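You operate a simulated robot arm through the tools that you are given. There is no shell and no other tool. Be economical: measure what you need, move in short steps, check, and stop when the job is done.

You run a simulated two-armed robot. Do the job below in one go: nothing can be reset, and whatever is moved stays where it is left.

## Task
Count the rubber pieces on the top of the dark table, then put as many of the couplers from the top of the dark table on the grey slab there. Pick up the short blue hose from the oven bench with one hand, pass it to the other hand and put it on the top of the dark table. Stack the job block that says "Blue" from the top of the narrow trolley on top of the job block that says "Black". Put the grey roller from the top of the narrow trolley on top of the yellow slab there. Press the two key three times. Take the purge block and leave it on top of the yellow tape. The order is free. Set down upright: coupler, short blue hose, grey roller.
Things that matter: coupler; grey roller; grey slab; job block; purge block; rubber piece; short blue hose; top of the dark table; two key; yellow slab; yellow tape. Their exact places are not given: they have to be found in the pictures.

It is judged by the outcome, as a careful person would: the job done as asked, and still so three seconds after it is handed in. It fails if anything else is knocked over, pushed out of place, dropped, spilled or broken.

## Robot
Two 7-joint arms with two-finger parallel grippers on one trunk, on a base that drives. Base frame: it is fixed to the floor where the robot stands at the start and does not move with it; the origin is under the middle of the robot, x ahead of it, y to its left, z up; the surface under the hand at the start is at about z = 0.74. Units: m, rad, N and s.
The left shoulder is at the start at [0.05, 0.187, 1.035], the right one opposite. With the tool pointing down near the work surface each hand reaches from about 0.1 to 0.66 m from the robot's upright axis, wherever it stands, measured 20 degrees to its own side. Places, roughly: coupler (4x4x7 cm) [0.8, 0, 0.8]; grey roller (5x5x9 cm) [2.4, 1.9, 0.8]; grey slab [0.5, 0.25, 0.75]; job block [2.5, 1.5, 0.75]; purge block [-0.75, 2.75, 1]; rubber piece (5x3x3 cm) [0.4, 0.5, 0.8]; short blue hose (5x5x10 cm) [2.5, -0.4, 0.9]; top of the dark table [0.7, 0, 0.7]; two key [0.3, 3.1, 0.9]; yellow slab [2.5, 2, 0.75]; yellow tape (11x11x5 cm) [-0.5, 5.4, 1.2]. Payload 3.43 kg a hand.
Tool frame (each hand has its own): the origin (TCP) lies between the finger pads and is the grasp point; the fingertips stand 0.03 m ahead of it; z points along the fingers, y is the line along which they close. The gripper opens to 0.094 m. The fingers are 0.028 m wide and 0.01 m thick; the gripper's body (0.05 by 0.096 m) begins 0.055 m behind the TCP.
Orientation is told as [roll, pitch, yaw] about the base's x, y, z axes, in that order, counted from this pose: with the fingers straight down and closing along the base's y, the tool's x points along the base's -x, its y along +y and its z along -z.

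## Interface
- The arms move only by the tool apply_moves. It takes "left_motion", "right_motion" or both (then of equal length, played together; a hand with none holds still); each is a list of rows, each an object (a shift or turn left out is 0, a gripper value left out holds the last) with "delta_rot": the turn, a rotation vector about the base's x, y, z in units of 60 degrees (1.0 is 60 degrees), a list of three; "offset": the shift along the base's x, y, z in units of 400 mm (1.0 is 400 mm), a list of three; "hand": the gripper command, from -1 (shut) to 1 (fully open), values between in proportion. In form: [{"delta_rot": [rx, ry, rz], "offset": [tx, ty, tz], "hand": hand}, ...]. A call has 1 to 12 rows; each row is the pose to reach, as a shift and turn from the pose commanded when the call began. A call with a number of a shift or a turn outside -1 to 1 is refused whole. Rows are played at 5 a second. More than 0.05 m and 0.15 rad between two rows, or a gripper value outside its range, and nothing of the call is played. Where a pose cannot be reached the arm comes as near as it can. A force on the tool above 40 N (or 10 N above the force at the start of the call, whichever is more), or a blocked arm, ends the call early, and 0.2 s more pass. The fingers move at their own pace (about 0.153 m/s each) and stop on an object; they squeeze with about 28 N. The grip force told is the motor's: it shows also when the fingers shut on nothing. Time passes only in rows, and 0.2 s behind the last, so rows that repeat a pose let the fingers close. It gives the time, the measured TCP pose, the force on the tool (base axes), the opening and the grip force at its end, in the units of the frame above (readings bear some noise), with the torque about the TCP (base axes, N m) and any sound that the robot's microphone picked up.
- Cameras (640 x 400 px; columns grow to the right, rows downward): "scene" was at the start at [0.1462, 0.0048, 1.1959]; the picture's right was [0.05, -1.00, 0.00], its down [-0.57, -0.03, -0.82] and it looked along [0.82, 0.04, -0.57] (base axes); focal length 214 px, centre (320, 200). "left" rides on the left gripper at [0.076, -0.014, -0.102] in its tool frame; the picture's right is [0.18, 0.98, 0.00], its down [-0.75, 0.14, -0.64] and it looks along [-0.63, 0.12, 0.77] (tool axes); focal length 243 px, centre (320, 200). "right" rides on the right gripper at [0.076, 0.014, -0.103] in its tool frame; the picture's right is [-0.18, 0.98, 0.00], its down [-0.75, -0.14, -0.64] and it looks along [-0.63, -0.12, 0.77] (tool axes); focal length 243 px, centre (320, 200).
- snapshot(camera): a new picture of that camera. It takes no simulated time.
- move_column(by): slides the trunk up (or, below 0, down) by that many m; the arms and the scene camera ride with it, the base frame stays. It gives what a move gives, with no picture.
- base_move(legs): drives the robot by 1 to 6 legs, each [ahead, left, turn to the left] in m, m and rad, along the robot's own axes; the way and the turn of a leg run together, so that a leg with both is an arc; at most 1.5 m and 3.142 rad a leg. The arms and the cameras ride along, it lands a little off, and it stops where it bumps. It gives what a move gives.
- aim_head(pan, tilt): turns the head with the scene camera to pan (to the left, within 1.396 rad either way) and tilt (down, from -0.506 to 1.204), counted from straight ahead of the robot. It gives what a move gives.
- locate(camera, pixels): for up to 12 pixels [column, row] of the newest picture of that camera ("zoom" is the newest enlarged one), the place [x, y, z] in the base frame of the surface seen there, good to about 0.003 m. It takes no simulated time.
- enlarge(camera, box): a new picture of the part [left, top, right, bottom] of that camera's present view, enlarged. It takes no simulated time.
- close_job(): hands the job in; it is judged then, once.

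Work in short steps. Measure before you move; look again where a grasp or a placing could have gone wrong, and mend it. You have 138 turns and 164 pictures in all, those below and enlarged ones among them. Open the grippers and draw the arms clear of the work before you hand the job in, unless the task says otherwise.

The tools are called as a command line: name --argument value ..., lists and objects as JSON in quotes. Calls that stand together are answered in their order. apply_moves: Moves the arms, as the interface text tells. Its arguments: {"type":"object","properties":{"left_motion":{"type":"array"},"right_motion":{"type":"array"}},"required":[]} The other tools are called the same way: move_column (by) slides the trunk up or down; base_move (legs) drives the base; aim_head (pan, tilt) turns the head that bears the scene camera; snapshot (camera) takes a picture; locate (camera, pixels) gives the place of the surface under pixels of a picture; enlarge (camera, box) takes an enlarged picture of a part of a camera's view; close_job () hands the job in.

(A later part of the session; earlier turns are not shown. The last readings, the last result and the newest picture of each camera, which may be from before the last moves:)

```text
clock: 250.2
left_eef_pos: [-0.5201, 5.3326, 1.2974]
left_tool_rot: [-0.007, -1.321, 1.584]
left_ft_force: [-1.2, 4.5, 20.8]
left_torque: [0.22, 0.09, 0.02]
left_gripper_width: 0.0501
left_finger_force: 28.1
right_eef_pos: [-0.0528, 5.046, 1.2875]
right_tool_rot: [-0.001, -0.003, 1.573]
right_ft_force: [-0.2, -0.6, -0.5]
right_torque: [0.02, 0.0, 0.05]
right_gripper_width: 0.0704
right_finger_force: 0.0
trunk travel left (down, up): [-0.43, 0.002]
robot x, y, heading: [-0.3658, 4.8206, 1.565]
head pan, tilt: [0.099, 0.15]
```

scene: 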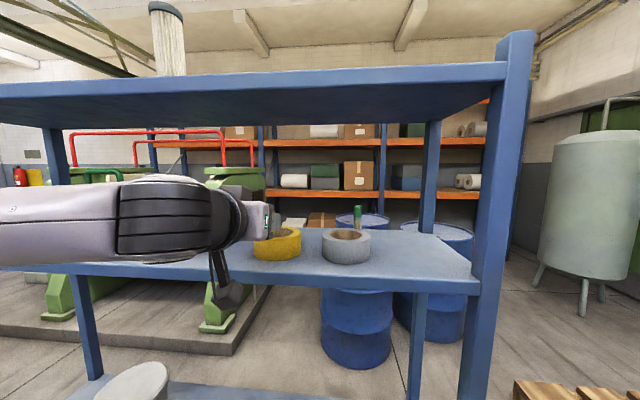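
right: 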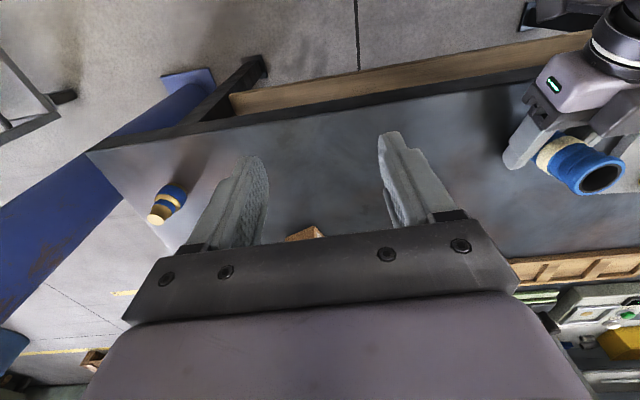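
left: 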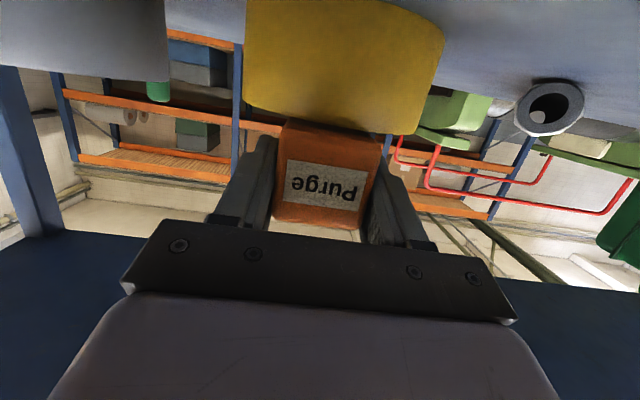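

Contact made under the block. Ease the pressure, then open slowly.

apply_moves --left_motion '[{"offset": [0, 0, 0.005]}, {"offset": [0, 0, 0.009]}, {"offset": [0, 0, 0.009]}]'

```text
clock: 251.1
left_eef_pos: [-0.5196, 5.3311, 1.2991]
left_tool_rot: [0.001, -1.314, 1.578]
left_ft_force: [-1.0, 4.9, 16.4]
left_torque: [0.36, -0.09, 0.02]
left_gripper_width: 0.05
left_finger_force: 28.5
right_eef_pos: [-0.053, 5.0476, 1.2872]
right_tool_rot: [-0.002, -0.002, 1.571]
right_ft_force: [0.7, -0.2, -0.9]
right_torque: [-0.02, -0.02, 0.0]
right_gripper_width: 0.0704
right_finger_force: 0.0
trunk travel left (down, up): [-0.43, 0.002]
robot x, y, heading: [-0.3666, 4.8167, 1.568]
head pan, tilt: [0.099, 0.15]
```

apply_moves --left_motion '[{"offset": [0, 0, 0.004]}, {"offset": [0, 0, 0.006]}, {"offset": [0, 0, 0.006]}]'

snapshot --camera "left"

enlarge --camera "scene" --box '[180, 170, 380, 300]'

```text
clock: 251.8
left_eef_pos: [-0.5204, 5.3328, 1.2975]
left_tool_rot: [0.005, -1.306, 1.572]
left_ft_force: [-1.5, 0.2, 3.7]
left_torque: [0.17, -0.02, 0.07]
left_gripper_width: 0.0496
left_finger_force: 27.9
right_eef_pos: [-0.0538, 5.0467, 1.2873]
right_tool_rot: [0.0, -0.004, 1.573]
right_ft_force: [0.3, 0.2, 0.8]
right_torque: [0.0, 0.02, 0.0]
right_gripper_width: 0.0703
right_finger_force: 0.1
trunk travel left (down, up): [-0.43, 0.002]
robot x, y, heading: [-0.3694, 4.8197, 1.566]
head pan, tilt: [0.099, 0.15]
```

```text
43 pictures are left
```

left: 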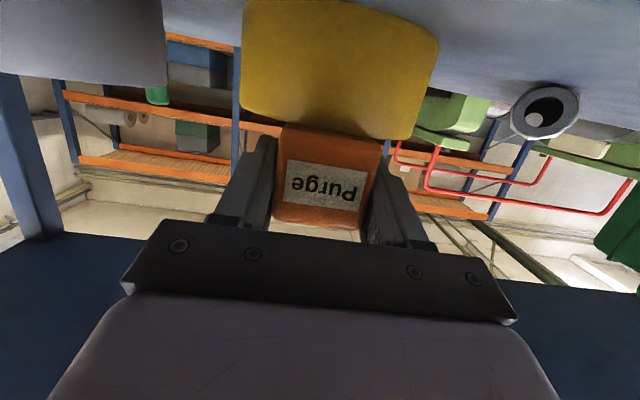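

```text
3.08 times, centred on (280, 235) of scene
```

zoom: 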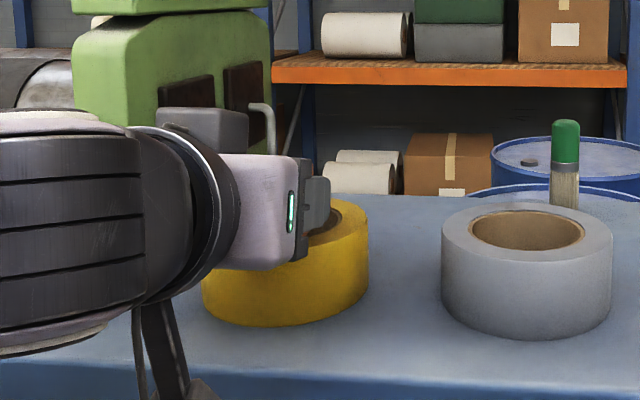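

Light contact now. Open slowly.

apply_moves --left_motion '[{"hand": 0.07}, {"hand": 0.1}, {"hand": 0.15}, {"hand": 0.25}, {"hand": 0.35}, {"hand": 0.35}]'

snapshot --camera "left"

```text
clock: 253.2
left_eef_pos: [-0.5191, 5.3321, 1.3001]
left_tool_rot: [0.001, -1.309, 1.578]
left_ft_force: [0.0, 0.6, -0.1]
left_torque: [0.01, -0.01, 0.01]
left_gripper_width: 0.0635
left_finger_force: 0.1
right_eef_pos: [-0.0538, 5.0462, 1.2884]
right_tool_rot: [0.001, -0.003, 1.573]
right_ft_force: [0.0, -0.7, -0.7]
right_torque: [0.0, -0.02, -0.01]
right_gripper_width: 0.0707
right_finger_force: 0.1
trunk travel left (down, up): [-0.43, 0.002]
robot x, y, heading: [-0.3632, 4.8188, 1.568]
head pan, tilt: [0.099, 0.15]
```

```text
41 pictures are left
```

left: 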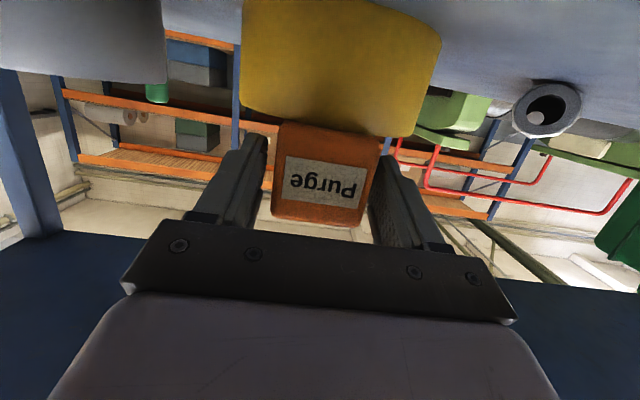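

Block rests on the rim. Retract straight back 8 cm with the arm, then back the base off and look.

apply_moves --left_motion '[{"offset": [0, -0.05, 0.003]}, {"offset": [0, -0.1, 0.006]}, {"offset": [0, -0.15, 0.01]}, {"offset": [0, -0.2, 0.02]}]'

base_move --legs '[[-0.35, 0, 0]]'

aim_head --pan 0.15 --tilt 0.15

enlarge --camera "scene" --box '[220, 140, 420, 270]'

snapshot --camera "left"

```text
clock: 254.2
left_eef_pos: [-0.5189, 5.2518, 1.3086]
left_tool_rot: [0.0, -1.308, 1.577]
left_ft_force: [-0.3, -0.1, -0.8]
left_torque: [0.01, -0.01, -0.02]
left_gripper_width: 0.0637
left_finger_force: 0.0
right_eef_pos: [-0.0538, 5.0469, 1.2873]
right_tool_rot: [-0.001, -0.005, 1.574]
right_ft_force: [0.6, -1.0, -0.1]
right_torque: [0.01, -0.01, 0.0]
right_gripper_width: 0.0705
right_finger_force: 0.1
trunk travel left (down, up): [-0.43, 0.002]
robot x, y, heading: [-0.3651, 4.8233, 1.567]
head pan, tilt: [0.099, 0.15]
```

```text
clock: 256.5
left_eef_pos: [-0.5237, 4.9024, 1.3079]
left_tool_rot: [-0.003, -1.309, 1.585]
left_ft_force: [-0.4, -0.2, 0.2]
left_torque: [-0.04, 0.01, 0.02]
left_gripper_width: 0.0635
left_finger_force: 0.0
right_eef_pos: [-0.0544, 4.7014, 1.2876]
right_tool_rot: [-0.001, -0.005, 1.581]
right_ft_force: [0.7, -1.0, -0.8]
right_torque: [0.01, -0.02, 0.0]
right_gripper_width: 0.0705
right_finger_force: 0.1
trunk travel left (down, up): [-0.43, 0.002]
robot x, y, heading: [-0.3649, 4.4732, 1.578]
head pan, tilt: [0.099, 0.15]
```

```text
clock: 257.1
left_eef_pos: [-0.5229, 4.9018, 1.3069]
left_tool_rot: [0.0, -1.309, 1.584]
left_ft_force: [1.0, -0.6, -0.6]
left_torque: [-0.01, 0.0, -0.02]
left_gripper_width: 0.0636
left_finger_force: 0.0
right_eef_pos: [-0.0543, 4.7017, 1.2873]
right_tool_rot: [0.0, -0.003, 1.581]
right_ft_force: [-0.3, -0.7, 0.5]
right_torque: [0.0, 0.0, 0.01]
right_gripper_width: 0.0704
right_finger_force: 0.0
trunk travel left (down, up): [-0.43, 0.002]
robot x, y, heading: [-0.3633, 4.4702, 1.578]
head pan, tilt: [0.15, 0.15]
```

```text
3.08 times, centred on (320, 205) of scene
```

zoom: 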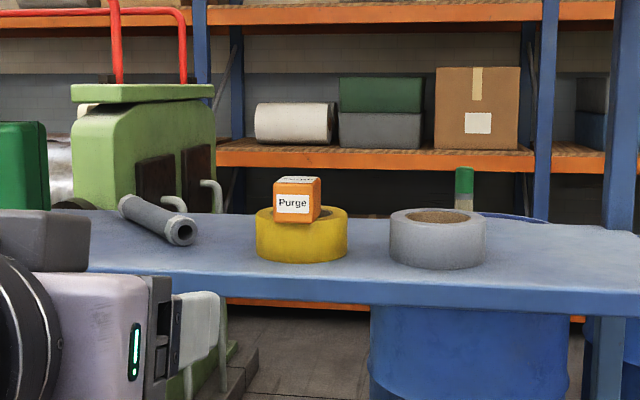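

```text
39 pictures are left
```

left: 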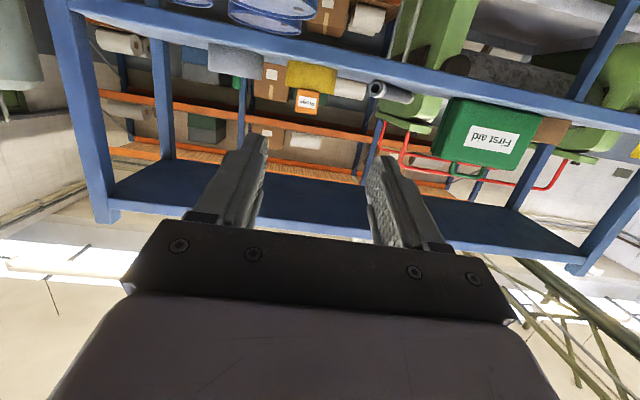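

Purge block sits level on the tape. Now the two key: look right to see if there's a short way round.

aim_head --pan -1.35 --tilt 0.45

snapshot --camera "scene"

locate --camera "scene" --pixels '[[100, 250], [200, 250], [300, 250], [400, 250], [500, 250], [600, 250], [300, 200], [400, 200], [500, 200], [200, 320], [330, 320], [600, 320]]'

```text
clock: 258.7
left_eef_pos: [-0.5227, 4.9023, 1.3085]
left_tool_rot: [0.0, -1.31, 1.585]
left_ft_force: [-0.4, 0.1, 0.0]
left_torque: [-0.02, 0.01, -0.02]
left_gripper_width: 0.0638
left_finger_force: 0.1
right_eef_pos: [-0.0547, 4.7011, 1.2877]
right_tool_rot: [-0.002, -0.003, 1.58]
right_ft_force: [-0.9, -0.1, -0.1]
right_torque: [-0.02, 0.0, 0.01]
right_gripper_width: 0.0703
right_finger_force: 0.0
trunk travel left (down, up): [-0.43, 0.002]
robot x, y, heading: [-0.3614, 4.4708, 1.578]
head pan, tilt: [-1.349, 0.45]
```

```text
38 pictures are left
```

scene: 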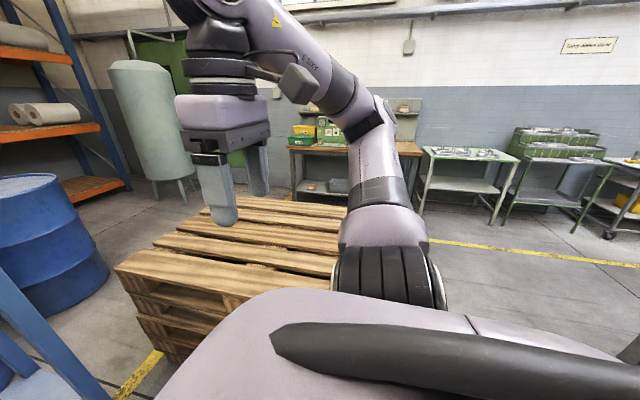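

```text
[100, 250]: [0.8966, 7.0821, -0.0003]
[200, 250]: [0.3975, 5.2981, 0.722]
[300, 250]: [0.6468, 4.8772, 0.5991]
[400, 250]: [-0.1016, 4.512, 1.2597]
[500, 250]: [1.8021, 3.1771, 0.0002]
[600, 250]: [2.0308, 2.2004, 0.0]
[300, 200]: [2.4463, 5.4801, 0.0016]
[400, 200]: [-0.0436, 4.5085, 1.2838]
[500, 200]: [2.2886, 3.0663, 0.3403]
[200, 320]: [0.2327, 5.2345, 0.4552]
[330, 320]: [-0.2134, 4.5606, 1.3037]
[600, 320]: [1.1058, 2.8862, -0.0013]
```

The gap beside the pallets is uncertain, so I go back the known way: left to x≈-1.37, back to y≈0.95, then turn to face -x.

base_move --legs '[[0, 1.0, 0], [-1.2, 0, 0], [-1.2, 0, 0], [-1.1, 0, 0], [0, 0, 1.565]]'

aim_head --pan -0.9 --tilt 0.4

snapshot --camera "scene"

```text
clock: 288.3
left_eef_pos: [-1.784, 0.7902, 1.3086]
left_tool_rot: [0.0, -1.308, 3.14]
left_ft_force: [-0.1, 0.1, 0.8]
left_torque: [0.0, 0.02, 0.03]
left_gripper_width: 0.0632
left_finger_force: 0.0
right_eef_pos: [-1.5755, 1.2547, 1.2868]
right_tool_rot: [-0.002, -0.004, 3.136]
right_ft_force: [0.4, 0.6, 0.0]
right_torque: [0.0, 0.02, -0.02]
right_gripper_width: 0.0706
right_finger_force: 0.2
trunk travel left (down, up): [-0.43, 0.002]
robot x, y, heading: [-1.3507, 0.9427, 3.132]
head pan, tilt: [-1.349, 0.45]
```

```text
clock: 289.2
left_eef_pos: [-1.7842, 0.7901, 1.3078]
left_tool_rot: [-0.001, -1.308, 3.143]
left_ft_force: [-0.9, -0.2, -0.9]
left_torque: [0.03, -0.01, 0.02]
left_gripper_width: 0.0633
left_finger_force: 0.0
right_eef_pos: [-1.5756, 1.254, 1.2876]
right_tool_rot: [0.0, -0.003, 3.135]
right_ft_force: [0.0, -1.0, 0.2]
right_torque: [-0.02, 0.01, -0.02]
right_gripper_width: 0.0704
right_finger_force: 0.1
trunk travel left (down, up): [-0.43, 0.002]
robot x, y, heading: [-1.3472, 0.9395, 3.133]
head pan, tilt: [-0.901, 0.4]
```

```text
37 pictures are left
```

scene: 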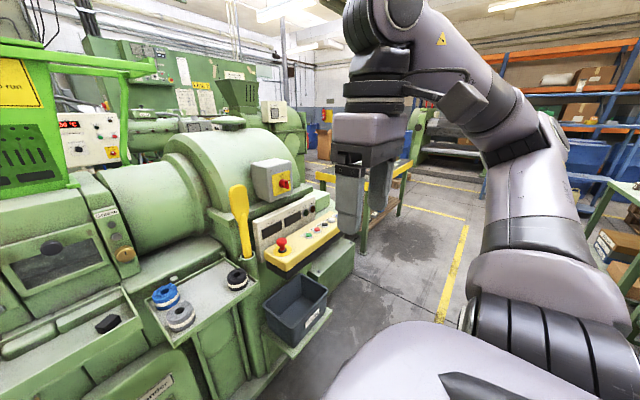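

Clear. Back through the lane to x≈1.1, then strafe (robot's right) to y≈3.0.

base_move --legs '[[-1.25, -0.04, 0.009], [-1.2, 0, 0], [0, -1.0, 0], [0, -1.0, 0]]'

aim_head --pan 0.0 --tilt 0.6

snapshot --camera "scene"

```text
clock: 294.4
left_eef_pos: [-0.679, 0.8102, 1.3082]
left_tool_rot: [-0.015, -1.311, -3.136]
left_ft_force: [0.0, 0.7, 1.0]
left_torque: [-0.03, -0.02, -0.01]
left_gripper_width: 0.0635
left_finger_force: 0.0
right_eef_pos: [-0.4718, 1.272, 1.2892]
right_tool_rot: [-0.014, 0.001, 3.134]
right_ft_force: [0.0, -1.2, -0.4]
right_torque: [0.03, 0.03, -0.01]
right_gripper_width: 0.0703
right_finger_force: 0.0
trunk travel left (down, up): [-0.43, 0.002]
robot x, y, heading: [-0.2451, 0.9587, 3.125]
head pan, tilt: [-0.901, 0.4]
stopped in leg 1: the robot was blocked; the commanded pose is now the measured one
```

```text
clock: 295.6
left_eef_pos: [-0.68, 0.8094, 1.3089]
left_tool_rot: [-0.015, -1.31, -3.132]
left_ft_force: [0.3, -0.5, -0.1]
left_torque: [-0.01, 0.01, 0.0]
left_gripper_width: 0.0637
left_finger_force: 0.1
right_eef_pos: [-0.4717, 1.2708, 1.2886]
right_tool_rot: [-0.011, -0.001, 3.134]
right_ft_force: [0.3, 0.0, 0.0]
right_torque: [-0.01, -0.01, 0.02]
right_gripper_width: 0.0704
right_finger_force: 0.1
trunk travel left (down, up): [-0.43, 0.002]
robot x, y, heading: [-0.246, 0.9596, 3.132]
head pan, tilt: [0.0, 0.6]
```

```text
36 pictures are left
```

scene: 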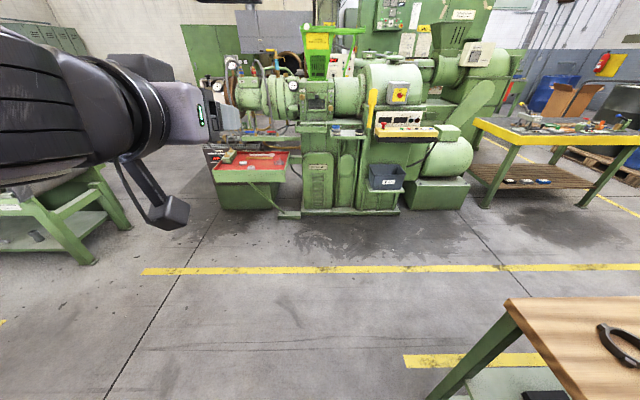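

Blocked. Look right to see what touches (probably elbow against the bench post).

aim_head --pan -1.39 --tilt 0.4

snapshot --camera "scene"

aim_head --pan 1.39 --tilt 0.6

snapshot --camera "scene"

```text
clock: 297.1
left_eef_pos: [-0.6806, 0.8082, 1.3077]
left_tool_rot: [-0.017, -1.31, -3.133]
left_ft_force: [-0.1, -0.9, 0.4]
left_torque: [0.0, -0.03, 0.01]
left_gripper_width: 0.0635
left_finger_force: 0.1
right_eef_pos: [-0.4719, 1.272, 1.2878]
right_tool_rot: [-0.013, 0.0, 3.135]
right_ft_force: [0.2, 0.4, -0.3]
right_torque: [-0.04, -0.01, 0.03]
right_gripper_width: 0.0704
right_finger_force: 0.1
trunk travel left (down, up): [-0.43, 0.002]
robot x, y, heading: [-0.2442, 0.9635, 3.12]
head pan, tilt: [-1.389, 0.4]
```

```text
35 pictures are left
```

scene: 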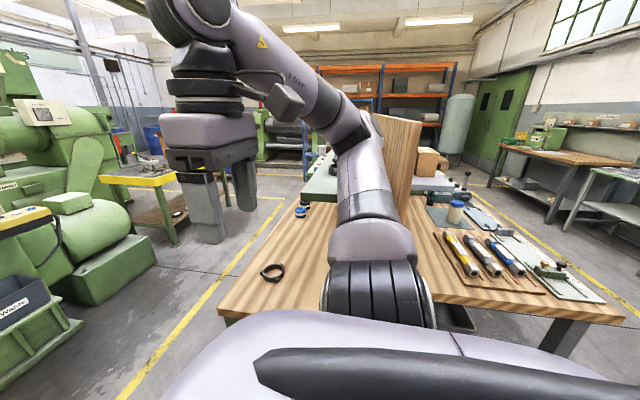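

```text
clock: 299.6
left_eef_pos: [-0.6794, 0.8087, 1.3077]
left_tool_rot: [-0.014, -1.309, -3.133]
left_ft_force: [0.0, 0.5, 0.3]
left_torque: [0.06, 0.02, -0.01]
left_gripper_width: 0.0634
left_finger_force: 0.1
right_eef_pos: [-0.4714, 1.2711, 1.2894]
right_tool_rot: [-0.013, -0.001, 3.135]
right_ft_force: [-0.6, -0.2, -0.1]
right_torque: [-0.03, 0.02, -0.03]
right_gripper_width: 0.0708
right_finger_force: 0.0
trunk travel left (down, up): [-0.43, 0.002]
robot x, y, heading: [-0.2442, 0.963, 3.128]
head pan, tilt: [1.389, 0.6]
```

```text
34 pictures are left
```

scene: 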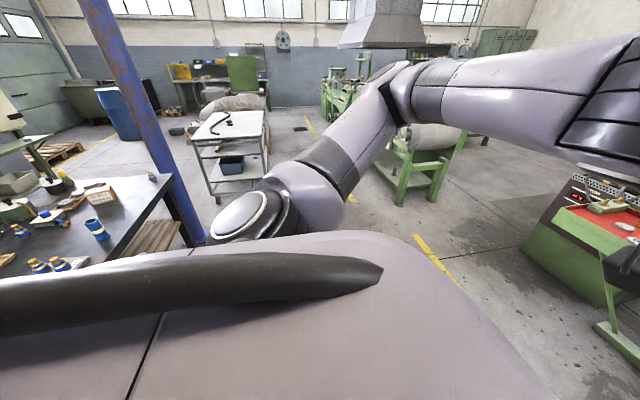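

The right elbow is at the bench post. Move away from it (ahead 0.35) and check.

base_move --legs '[[0.35, 0.03, 0]]'

aim_head --pan -1.39 --tilt 0.4

snapshot --camera "scene"

snapshot --camera "right"

```text
clock: 301.9
left_eef_pos: [-1.0289, 0.7883, 1.3096]
left_tool_rot: [-0.002, -1.311, 3.135]
left_ft_force: [-0.6, 1.0, -0.4]
left_torque: [-0.01, 0.02, -0.01]
left_gripper_width: 0.0634
left_finger_force: 0.0
right_eef_pos: [-0.8188, 1.251, 1.2875]
right_tool_rot: [-0.008, 0.0, 3.135]
right_ft_force: [0.0, 0.6, -0.2]
right_torque: [0.0, -0.04, -0.01]
right_gripper_width: 0.0705
right_finger_force: 0.1
trunk travel left (down, up): [-0.43, 0.002]
robot x, y, heading: [-0.5938, 0.9418, 3.123]
head pan, tilt: [1.389, 0.6]
```

```text
clock: 304.3
left_eef_pos: [-1.0293, 0.7881, 1.309]
left_tool_rot: [0.0, -1.31, 3.133]
left_ft_force: [0.2, -0.6, 0.9]
left_torque: [-0.02, -0.03, 0.0]
left_gripper_width: 0.0634
left_finger_force: 0.1
right_eef_pos: [-0.8186, 1.2502, 1.2888]
right_tool_rot: [-0.01, -0.002, 3.135]
right_ft_force: [-0.1, 0.2, 0.0]
right_torque: [-0.07, 0.02, -0.02]
right_gripper_width: 0.0707
right_finger_force: 0.0
trunk travel left (down, up): [-0.43, 0.002]
robot x, y, heading: [-0.5935, 0.9375, 3.133]
head pan, tilt: [-1.389, 0.4]
```

```text
33 pictures are left
```

scene: 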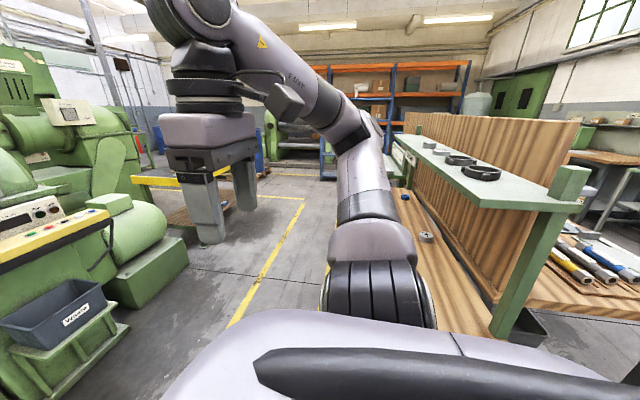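

```text
32 pictures are left
```

right: 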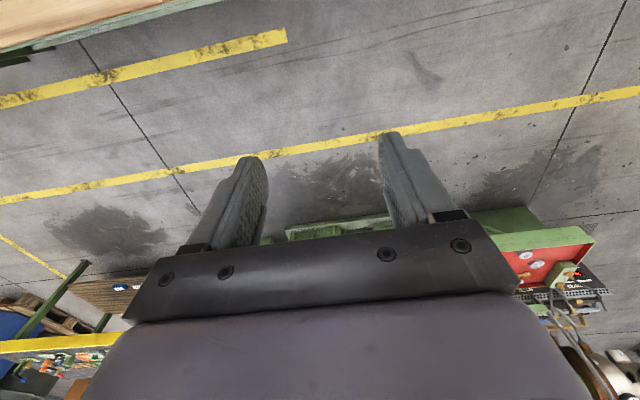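

I extend the right hand forward/inward so its elbow tucks in, and turn the left hand back to pointing down at the same time.

apply_moves --right_motion '[{"offset": [-0.08, -0.03, 0]}, {"offset": [-0.16, -0.06, 0]}, {"offset": [-0.24, -0.09, 0]}, {"offset": [-0.32, -0.12, 0]}, {"offset": [-0.4, -0.15, 0]}, {"offset": [-0.48, -0.18, 0]}, {"offset": [-0.56, -0.21, 0]}, {"offset": [-0.63, -0.24, 0]}]' --left_motion '[{"delta_rot": [0, -0.125, 0]}, {"delta_rot": [0, -0.25, 0]}, {"delta_rot": [0, -0.375, 0]}, {"delta_rot": [0, -0.5, 0]}, {"delta_rot": [0, -0.625, 0], "offset": [0, 0, -0.02]}, {"delta_rot": [0, -0.75, 0], "offset": [0, 0, -0.06]}, {"delta_rot": [0, -0.875, 0], "offset": [0, 0, -0.1]}, {"delta_rot": [0, -1.0, 0], "offset": [0, 0, -0.15]}]'

apply_moves --left_motion '[{"delta_rot": [0, -0.08, 0], "offset": [0, 0, -0.05]}, {"delta_rot": [0, -0.16, 0], "offset": [0, 0, -0.1]}, {"delta_rot": [0, -0.25, 0], "offset": [0, 0, -0.15]}]'

snapshot --camera "scene"

locate --camera "scene" --pixels '[[550, 200], [520, 320], [580, 175], [480, 172], [455, 158], [400, 250], [380, 200], [560, 180]]'

```text
clock: 306.1
left_eef_pos: [-1.0279, 0.789, 1.2483]
left_tool_rot: [-0.007, -0.259, 3.143]
left_ft_force: [0.0, -0.3, -0.1]
left_torque: [-0.01, -0.01, 0.01]
left_gripper_width: 0.0636
left_finger_force: 0.1
right_eef_pos: [-1.0711, 1.1539, 1.2858]
right_tool_rot: [-0.009, 0.001, 3.135]
right_ft_force: [-0.5, 0.8, 1.0]
right_torque: [-0.01, -0.03, -0.03]
right_gripper_width: 0.0707
right_finger_force: 0.1
trunk travel left (down, up): [-0.43, 0.002]
robot x, y, heading: [-0.5944, 0.9374, 3.128]
head pan, tilt: [-1.389, 0.4]
```

```text
clock: 306.9
left_eef_pos: [-1.0279, 0.7889, 1.1895]
left_tool_rot: [-0.005, 0.001, 3.141]
left_ft_force: [0.0, 1.4, -0.3]
left_torque: [0.01, 0.0, 0.0]
left_gripper_width: 0.0634
left_finger_force: 0.0
right_eef_pos: [-1.0703, 1.1541, 1.2873]
right_tool_rot: [-0.009, 0.0, 3.136]
right_ft_force: [-0.4, -0.7, 0.5]
right_torque: [0.01, -0.04, 0.0]
right_gripper_width: 0.0705
right_finger_force: 0.0
trunk travel left (down, up): [-0.43, 0.002]
robot x, y, heading: [-0.5923, 0.9398, 3.13]
head pan, tilt: [-1.389, 0.4]
```

```text
31 pictures are left
```

scene: 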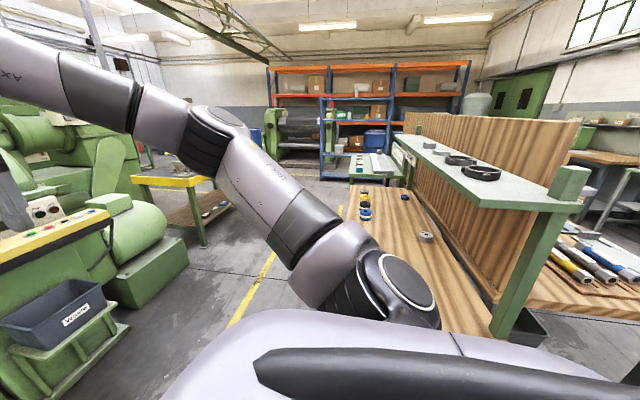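

```text
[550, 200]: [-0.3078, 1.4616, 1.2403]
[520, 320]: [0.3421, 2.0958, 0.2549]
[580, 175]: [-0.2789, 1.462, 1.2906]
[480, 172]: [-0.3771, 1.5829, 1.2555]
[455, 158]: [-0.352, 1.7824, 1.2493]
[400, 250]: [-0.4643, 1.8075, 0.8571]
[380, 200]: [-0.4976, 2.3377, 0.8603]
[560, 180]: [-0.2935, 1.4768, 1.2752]
```

Elbow is now tucked (post at y≥1.46). Back through again.

base_move --legs '[[-0.6, 0, 0.008], [-1.1, 0, 0]]'

snapshot --camera "scene"

```text
clock: 315.6
left_eef_pos: [0.6907, 0.7781, 1.1899]
left_tool_rot: [-0.008, -0.001, -3.141]
left_ft_force: [1.5, 0.7, -0.2]
left_torque: [-0.01, 0.01, 0.0]
left_gripper_width: 0.0635
left_finger_force: 0.0
right_eef_pos: [0.6474, 1.1444, 1.2868]
right_tool_rot: [-0.01, -0.003, 3.139]
right_ft_force: [0.1, 0.3, -0.4]
right_torque: [0.0, 0.0, -0.02]
right_gripper_width: 0.0704
right_finger_force: 0.2
trunk travel left (down, up): [-0.43, 0.002]
robot x, y, heading: [1.1219, 0.9282, 3.126]
head pan, tilt: [-1.389, 0.4]
```

```text
30 pictures are left
```

scene: 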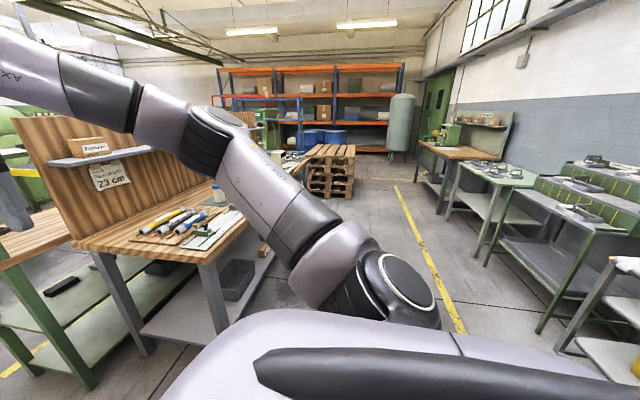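

Through. Strafe right 2.1 m along the bench.

base_move --legs '[[0, -1.05, 0.015], [0, -1.05, 0]]'

aim_head --pan 0.0 --tilt 0.7

snapshot --camera "scene"

```text
clock: 334.2
left_eef_pos: [0.6883, 2.8618, 1.1903]
left_tool_rot: [-0.006, 0.0, -3.122]
left_ft_force: [0.1, 0.0, 0.0]
left_torque: [0.0, 0.01, 0.0]
left_gripper_width: 0.0636
left_finger_force: 0.0
right_eef_pos: [0.6377, 3.227, 1.2874]
right_tool_rot: [-0.009, -0.001, -3.125]
right_ft_force: [-0.2, -0.1, -0.6]
right_torque: [-0.02, -0.02, -0.02]
right_gripper_width: 0.0706
right_finger_force: 0.1
trunk travel left (down, up): [-0.43, 0.002]
robot x, y, heading: [1.1211, 3.0244, -3.128]
head pan, tilt: [-1.389, 0.4]
```

```text
clock: 335.7
left_eef_pos: [0.6886, 2.8611, 1.1894]
left_tool_rot: [-0.007, -0.003, -3.122]
left_ft_force: [0.9, -0.2, -0.6]
left_torque: [-0.01, -0.01, 0.04]
left_gripper_width: 0.0636
left_finger_force: 0.0
right_eef_pos: [0.6374, 3.2269, 1.2876]
right_tool_rot: [-0.009, -0.002, -3.125]
right_ft_force: [-0.2, -0.4, -0.6]
right_torque: [0.01, 0.0, -0.01]
right_gripper_width: 0.0705
right_finger_force: 0.0
trunk travel left (down, up): [-0.43, 0.002]
robot x, y, heading: [1.1161, 3.0189, -3.132]
head pan, tilt: [0.0, 0.7]
```

```text
29 pictures are left
```

scene: 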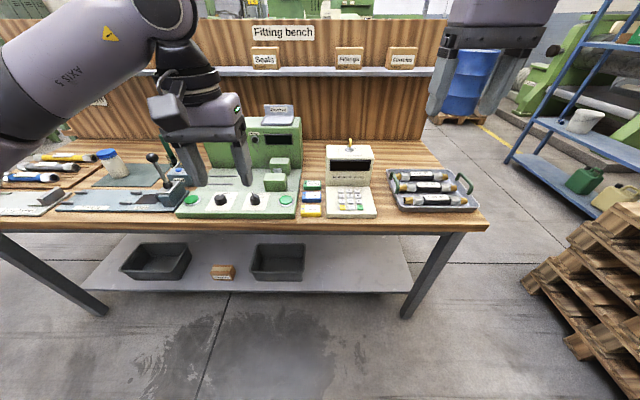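

The keypad is at (350,195). Enlarge it.

enlarge --camera "scene" --box '[315, 135, 395, 225]'

locate --camera "zoom" --pixels '[[260, 250], [220, 250], [300, 250], [260, 290], [340, 330], [160, 340], [260, 150]]'

```text
4.44 times, centred on (355, 180) of scene
```

zoom: 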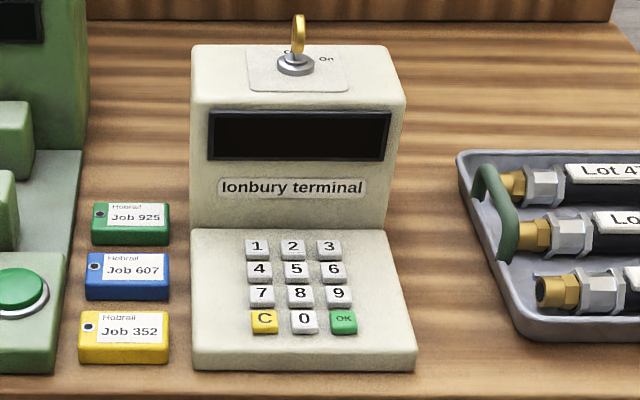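

```text
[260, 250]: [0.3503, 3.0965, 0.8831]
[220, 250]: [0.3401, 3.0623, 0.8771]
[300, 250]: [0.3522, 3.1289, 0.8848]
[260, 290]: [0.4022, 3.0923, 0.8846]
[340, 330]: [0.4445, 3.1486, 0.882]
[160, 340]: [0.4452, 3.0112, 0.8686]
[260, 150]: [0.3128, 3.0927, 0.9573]
```

The terminal's "2" key is at zoom (293,246). Measure keys and the wall behind them.

locate --camera "zoom" --pixels '[[293, 244], [293, 248], [284, 246], [302, 246], [293, 268], [257, 246], [329, 246], [293, 224], [293, 205], [293, 110], [293, 95], [310, 258]]'

snapshot --camera "right"

```text
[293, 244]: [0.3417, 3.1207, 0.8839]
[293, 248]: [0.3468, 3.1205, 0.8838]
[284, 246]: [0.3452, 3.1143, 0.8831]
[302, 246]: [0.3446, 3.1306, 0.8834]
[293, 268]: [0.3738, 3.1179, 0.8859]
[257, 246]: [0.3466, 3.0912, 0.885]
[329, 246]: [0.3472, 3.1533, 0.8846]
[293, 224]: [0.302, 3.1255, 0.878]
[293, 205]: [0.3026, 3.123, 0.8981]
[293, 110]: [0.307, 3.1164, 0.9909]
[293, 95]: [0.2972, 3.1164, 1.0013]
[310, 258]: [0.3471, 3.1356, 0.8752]
```

```text
27 pictures are left
```

right: 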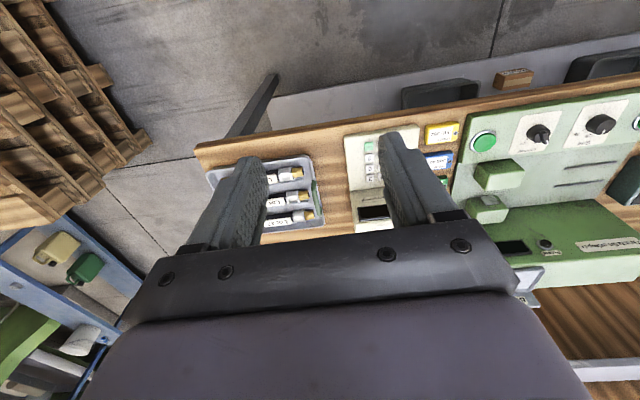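

Key 2 at (0.3455,3.1215), top 0.884, wall behind at x 0.302. I pull the left hand back and up, close the right gripper, move forward 0.28.

apply_moves --left_motion '[{"offset": [0.08, -0.02, 0.03]}, {"offset": [0.16, -0.04, 0.06]}, {"offset": [0.24, -0.06, 0.1]}, {"offset": [0.32, -0.08, 0.15]}, {"offset": [0.38, -0.1, 0.2]}]' --right_motion '[{"hand": -1}, {"hand": -1}, {"hand": -1}, {"hand": -1}, {"hand": -1}]'

base_move --legs '[[0.28, 0, -0.01]]'

snapshot --camera "scene"

enlarge --camera "scene" --box '[315, 155, 435, 265]'

```text
clock: 336.9
left_eef_pos: [0.8407, 2.8215, 1.269]
left_tool_rot: [-0.006, -0.004, -3.119]
left_ft_force: [0.2, -0.3, 0.5]
left_torque: [0.01, 0.02, 0.0]
left_gripper_width: 0.0634
left_finger_force: 0.0
right_eef_pos: [0.6388, 3.2273, 1.2878]
right_tool_rot: [-0.008, -0.001, -3.127]
right_ft_force: [-0.1, 0.3, 0.1]
right_torque: [0.0, 0.03, -0.02]
right_gripper_width: 0.0
right_finger_force: 28.6
trunk travel left (down, up): [-0.43, 0.002]
robot x, y, heading: [1.1191, 3.0236, -3.132]
head pan, tilt: [0.0, 0.7]
```

```text
clock: 338.9
left_eef_pos: [0.5595, 2.8246, 1.2689]
left_tool_rot: [-0.007, -0.002, -3.132]
left_ft_force: [-1.1, -1.1, 0.4]
left_torque: [-0.02, -0.01, 0.0]
left_gripper_width: 0.0636
left_finger_force: 0.1
right_eef_pos: [0.3646, 3.2334, 1.2861]
right_tool_rot: [-0.009, 0.001, -3.136]
right_ft_force: [-0.1, 0.1, -0.2]
right_torque: [-0.01, 0.0, 0.01]
right_gripper_width: 0.0001
right_finger_force: 27.5
trunk travel left (down, up): [-0.43, 0.002]
robot x, y, heading: [0.8415, 3.0182, 3.136]
head pan, tilt: [0.0, 0.7]
```

```text
26 pictures are left
```

scene: 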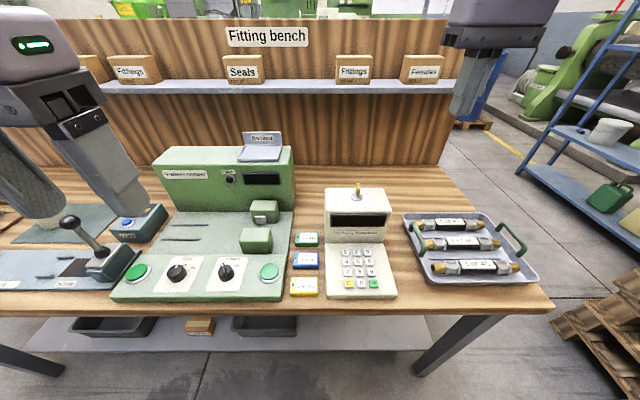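

```text
3.64 times, centred on (375, 210) of scene
```

zoom: 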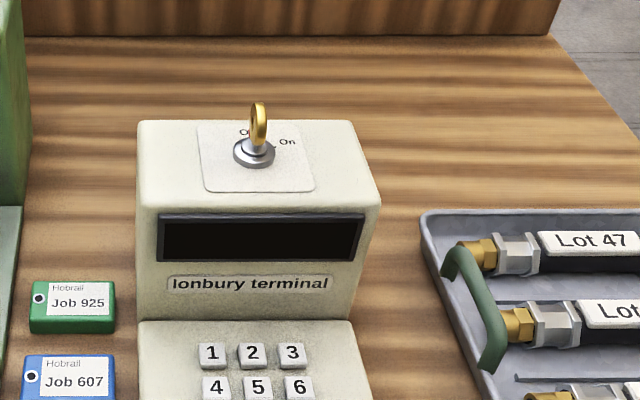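

locate --camera "zoom" --pixels '[[252, 352], [243, 352], [262, 352], [252, 344], [252, 362], [212, 352], [291, 352], [258, 385], [257, 110], [252, 325]]'

```text
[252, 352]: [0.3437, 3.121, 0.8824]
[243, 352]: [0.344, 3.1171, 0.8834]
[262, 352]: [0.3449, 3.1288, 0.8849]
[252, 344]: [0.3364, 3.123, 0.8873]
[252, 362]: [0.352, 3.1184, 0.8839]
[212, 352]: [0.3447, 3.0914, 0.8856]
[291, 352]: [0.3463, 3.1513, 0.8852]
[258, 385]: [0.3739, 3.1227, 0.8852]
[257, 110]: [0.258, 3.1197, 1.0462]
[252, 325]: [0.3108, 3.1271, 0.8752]
```

Move above key 2 and descend to a hover 1.5 cm above it.

apply_moves --right_motion '[{"offset": [-0.02, -0.1, 0], "hand": -1}, {"offset": [-0.04, -0.2, 0]}, {"offset": [-0.051, -0.28, 0]}, {"offset": [-0.051, -0.28, -0.11]}, {"offset": [-0.051, -0.28, -0.22]}, {"offset": [-0.051, -0.28, -0.34]}, {"offset": [-0.051, -0.28, -0.46]}, {"offset": [-0.051, -0.28, -0.58]}, {"offset": [-0.051, -0.28, -0.7]}, {"offset": [-0.051, -0.28, -0.8]}, {"offset": [-0.051, -0.28, -0.88]}, {"offset": [-0.051, -0.28, -0.88]}]'

snapshot --camera "right"

enlarge --camera "scene" --box '[280, 130, 440, 310]'

```text
clock: 341.5
left_eef_pos: [0.5622, 2.8252, 1.2701]
left_tool_rot: [-0.007, -0.005, -3.133]
left_ft_force: [-0.4, 0.0, -0.6]
left_torque: [0.0, 0.0, 0.0]
left_gripper_width: 0.0638
left_finger_force: 0.1
right_eef_pos: [0.3448, 3.1204, 0.9392]
right_tool_rot: [-0.003, -0.008, -3.139]
right_ft_force: [-1.1, 4.1, 20.2]
right_torque: [-0.55, 0.8, -0.14]
right_gripper_width: 0.0
right_finger_force: 28.1
trunk travel left (down, up): [-0.43, 0.002]
robot x, y, heading: [0.8427, 3.0172, 3.137]
head pan, tilt: [0.0, 0.7]
```

```text
24 pictures are left
```

right: 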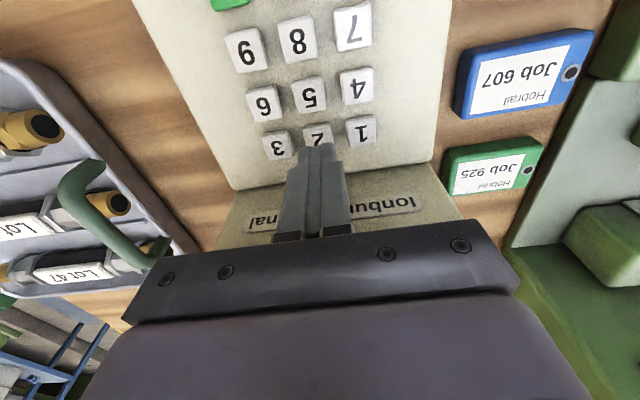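

```text
2.22 times, centred on (360, 220) of scene
```

zoom: 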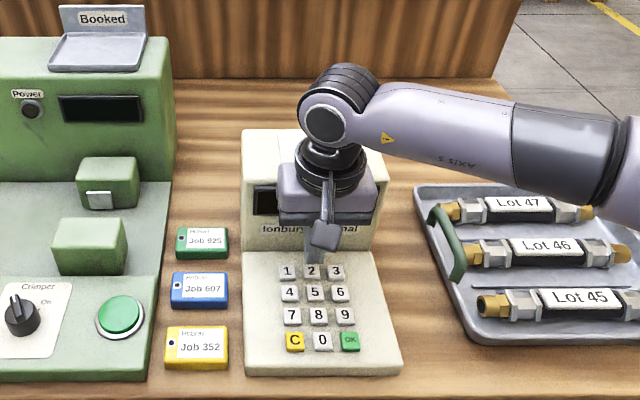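

The gripper body touches the terminal's top edge (contact at x≈0.305). Raise 5 cm and pitch the hand 25° so its body leans toward me.

apply_moves --right_motion '[{"offset": [0.01, 0, 0.06]}, {"offset": [0.01, 0, 0.12]}, {"offset": [0.01, 0, 0.12], "delta_rot": [0, 0.14, 0]}, {"offset": [0.01, 0, 0.12], "delta_rot": [0, 0.28, 0]}, {"offset": [0.01, 0, 0.12], "delta_rot": [0, 0.417, 0]}, {"offset": [0.002, 0.002, 0.1], "delta_rot": [0, 0.417, 0]}]'

enlarge --camera "scene" --box '[280, 130, 440, 310]'

snapshot --camera "right"

```text
clock: 342.9
left_eef_pos: [0.5614, 2.825, 1.2687]
left_tool_rot: [-0.008, -0.002, -3.131]
left_ft_force: [-0.6, 0.1, 0.2]
left_torque: [-0.02, -0.01, 0.0]
left_gripper_width: 0.0635
left_finger_force: 0.1
right_eef_pos: [0.3465, 3.122, 0.9748]
right_tool_rot: [-0.009, -0.439, -3.14]
right_ft_force: [-0.2, 0.1, -0.4]
right_torque: [0.0, 0.0, -0.01]
right_gripper_width: 0.0
right_finger_force: 27.7
trunk travel left (down, up): [-0.43, 0.002]
robot x, y, heading: [0.8444, 3.0173, 3.141]
head pan, tilt: [0.0, 0.7]
```

```text
2.22 times, centred on (360, 220) of scene
```

zoom: 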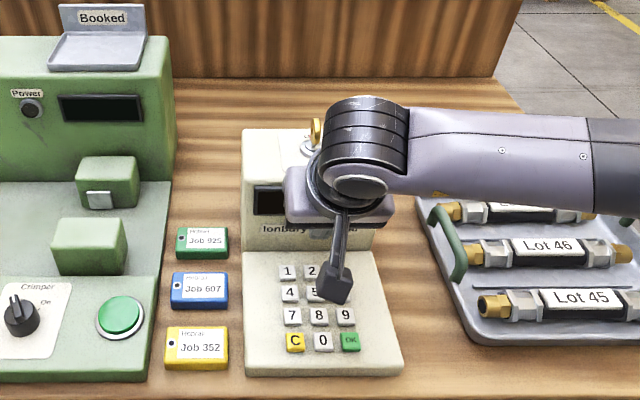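

```text
21 pictures are left
```

right: 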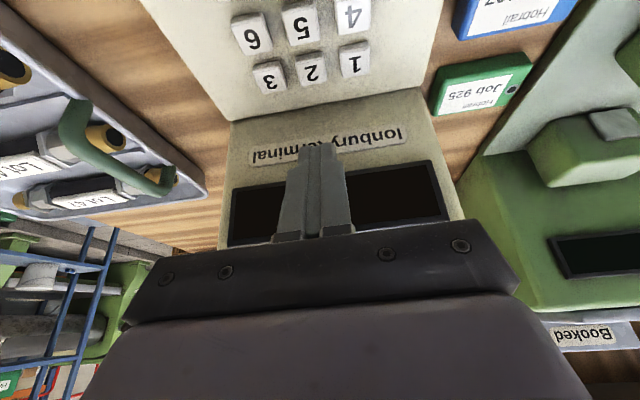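

Re-measure the keys from this view.

locate --camera "right" --pixels '[[311, 68], [304, 60], [318, 75], [354, 58], [269, 77], [302, 22], [300, 130]]'

```text
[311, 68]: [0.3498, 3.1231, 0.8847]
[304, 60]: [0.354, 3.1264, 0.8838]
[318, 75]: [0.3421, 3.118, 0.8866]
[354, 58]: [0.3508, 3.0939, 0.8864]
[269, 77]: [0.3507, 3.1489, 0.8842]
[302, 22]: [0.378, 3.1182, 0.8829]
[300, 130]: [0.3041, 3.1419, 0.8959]
```

Key 2 is straight below the TCP. Lower to ~7 mm above it.

apply_moves --right_motion '[{"offset": [0, 0, -0.06]}, {"offset": [0, 0, -0.12]}, {"offset": [0, 0, -0.125]}]'

enlarge --camera "right" --box '[220, 0, 420, 180]'

```text
clock: 343.7
left_eef_pos: [0.5608, 2.8245, 1.2686]
left_tool_rot: [-0.007, -0.002, -3.131]
left_ft_force: [-1.1, 0.0, -0.1]
left_torque: [0.0, 0.01, 0.0]
left_gripper_width: 0.0638
left_finger_force: 0.0
right_eef_pos: [0.3462, 3.1219, 0.9245]
right_tool_rot: [-0.006, -0.438, -3.138]
right_ft_force: [0.6, -0.4, 0.0]
right_torque: [-0.01, 0.02, 0.05]
right_gripper_width: 0.0001
right_finger_force: 28.1
trunk travel left (down, up): [-0.43, 0.002]
robot x, y, heading: [0.8413, 3.0224, 3.139]
head pan, tilt: [0.0, 0.7]
```

```text
2.22 times, centred on (320, 90) of right
```

zoom: 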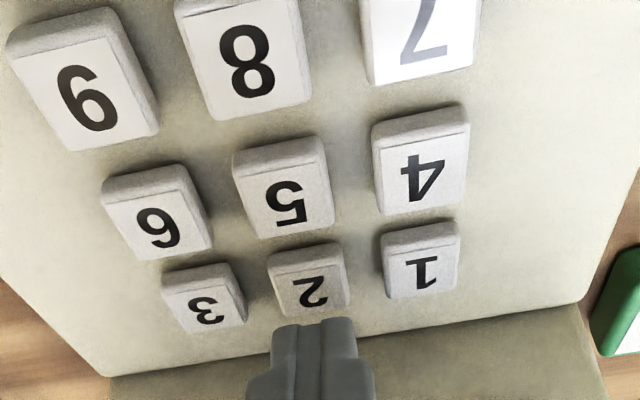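

Tip is centred over "2". First press: go down ~11 mm and come back up.

apply_moves --right_motion '[{"offset": [0.001, 0, -0.012]}, {"offset": [0.001, 0, -0.02]}, {"offset": [0.001, 0, -0.027]}, {"offset": [0.001, 0, -0.027]}]'

```text
clock: 344.7
left_eef_pos: [0.5612, 2.8249, 1.2688]
left_tool_rot: [-0.006, -0.002, -3.133]
left_ft_force: [0.0, -0.9, 0.2]
left_torque: [0.0, 0.03, 0.0]
left_gripper_width: 0.0636
left_finger_force: 0.1
right_eef_pos: [0.3452, 3.1212, 0.9145]
right_tool_rot: [-0.01, -0.44, -3.137]
right_ft_force: [0.8, 0.5, 3.0]
right_torque: [0.03, 0.0, 0.0]
right_gripper_width: 0.0002
right_finger_force: 28.6
trunk travel left (down, up): [-0.43, 0.002]
robot x, y, heading: [0.8399, 3.0186, 3.139]
head pan, tilt: [0.0, 0.7]
heard: click
```

A click: first press. Lift to release.

apply_moves --right_motion '[{"offset": [0, 0, 0.012]}, {"offset": [0, 0, 0.025]}, {"offset": [0, 0, 0.03]}, {"offset": [0, 0, 0.03]}]'

apply_moves --right_motion '[{"offset": [0, 0, -0.015]}, {"offset": [0, 0, -0.023]}, {"offset": [0, 0, -0.03]}, {"offset": [0, 0, -0.03]}]'

apply_moves --right_motion '[{"offset": [0, 0, 0.012]}, {"offset": [0, 0, 0.025]}, {"offset": [0, 0, 0.03]}, {"offset": [0, 0, 0.03]}]'

```text
clock: 345.7
left_eef_pos: [0.5612, 2.8245, 1.2683]
left_tool_rot: [-0.005, -0.001, -3.133]
left_ft_force: [1.2, -0.4, 0.4]
left_torque: [0.0, 0.0, -0.06]
left_gripper_width: 0.0637
left_finger_force: 0.1
right_eef_pos: [0.3467, 3.1211, 0.9267]
right_tool_rot: [-0.011, -0.438, -3.137]
right_ft_force: [0.6, 0.1, 0.2]
right_torque: [-0.03, 0.02, -0.04]
right_gripper_width: 0.0002
right_finger_force: 27.7
trunk travel left (down, up): [-0.43, 0.002]
robot x, y, heading: [0.8423, 3.021, 3.136]
head pan, tilt: [0.0, 0.7]
```

```text
clock: 346.7
left_eef_pos: [0.5611, 2.825, 1.2685]
left_tool_rot: [-0.007, -0.002, -3.134]
left_ft_force: [0.0, -0.1, -0.5]
left_torque: [0.01, 0.01, 0.0]
left_gripper_width: 0.0636
left_finger_force: 0.1
right_eef_pos: [0.3447, 3.1228, 0.9145]
right_tool_rot: [-0.008, -0.441, -3.136]
right_ft_force: [-0.6, 0.5, 1.6]
right_torque: [0.0, -0.01, 0.0]
right_gripper_width: 0.0
right_finger_force: 27.6
trunk travel left (down, up): [-0.43, 0.002]
robot x, y, heading: [0.8416, 3.0188, 3.142]
head pan, tilt: [0.0, 0.7]
heard: click
```

```text
clock: 347.7
left_eef_pos: [0.5631, 2.8239, 1.2702]
left_tool_rot: [-0.007, -0.001, -3.133]
left_ft_force: [0.5, 0.5, 0.4]
left_torque: [0.04, 0.0, -0.01]
left_gripper_width: 0.0635
left_finger_force: 0.1
right_eef_pos: [0.3458, 3.1216, 0.9272]
right_tool_rot: [-0.012, -0.437, -3.139]
right_ft_force: [-0.9, -0.3, 0.6]
right_torque: [-0.03, 0.02, 0.0]
right_gripper_width: 0.0
right_finger_force: 28.4
trunk travel left (down, up): [-0.43, 0.002]
robot x, y, heading: [0.8403, 3.0192, 3.143]
head pan, tilt: [0.0, 0.7]
```

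Two clicks so far, no click on release. Third press, then lift clear.

apply_moves --right_motion '[{"offset": [0, 0, -0.015]}, {"offset": [0, 0, -0.023]}, {"offset": [0, 0, -0.03]}, {"offset": [0, 0, -0.03]}]'

apply_moves --right_motion '[{"offset": [0, 0, 0.015]}, {"offset": [0, 0, 0.04]}, {"offset": [0.02, 0, 0.14]}, {"offset": [0.04, 0, 0.25]}, {"offset": [0.06, 0, 0.36]}, {"offset": [0.08, 0, 0.46]}]'

snapshot --camera "scene"

```text
clock: 348.7
left_eef_pos: [0.5627, 2.8242, 1.2686]
left_tool_rot: [-0.007, -0.004, -3.134]
left_ft_force: [-0.5, 0.4, 0.6]
left_torque: [0.01, -0.02, -0.01]
left_gripper_width: 0.0632
left_finger_force: 0.0
right_eef_pos: [0.3477, 3.1219, 0.9138]
right_tool_rot: [-0.01, -0.439, -3.139]
right_ft_force: [0.9, 0.3, 1.4]
right_torque: [0.02, -0.01, 0.0]
right_gripper_width: 0.0
right_finger_force: 27.8
trunk travel left (down, up): [-0.43, 0.002]
robot x, y, heading: [0.8431, 3.0214, 3.137]
head pan, tilt: [0.0, 0.7]
heard: click
```

```text
clock: 350.1
left_eef_pos: [0.5613, 2.8256, 1.2682]
left_tool_rot: [-0.007, -0.004, -3.132]
left_ft_force: [-0.6, 0.6, 0.5]
left_torque: [0.02, 0.0, 0.0]
left_gripper_width: 0.0636
left_finger_force: 0.0
right_eef_pos: [0.3794, 3.1222, 1.0978]
right_tool_rot: [-0.011, -0.438, -3.138]
right_ft_force: [0.6, -0.3, -0.5]
right_torque: [0.02, 0.01, 0.0]
right_gripper_width: 0.0
right_finger_force: 27.7
trunk travel left (down, up): [-0.43, 0.002]
robot x, y, heading: [0.8429, 3.0204, 3.132]
head pan, tilt: [0.0, 0.7]
```

```text
19 pictures are left
```

scene: 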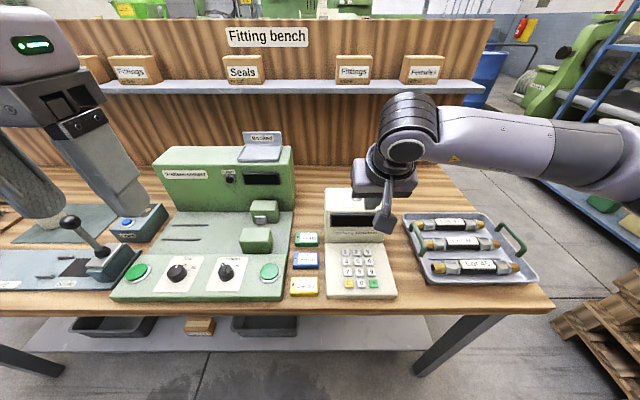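

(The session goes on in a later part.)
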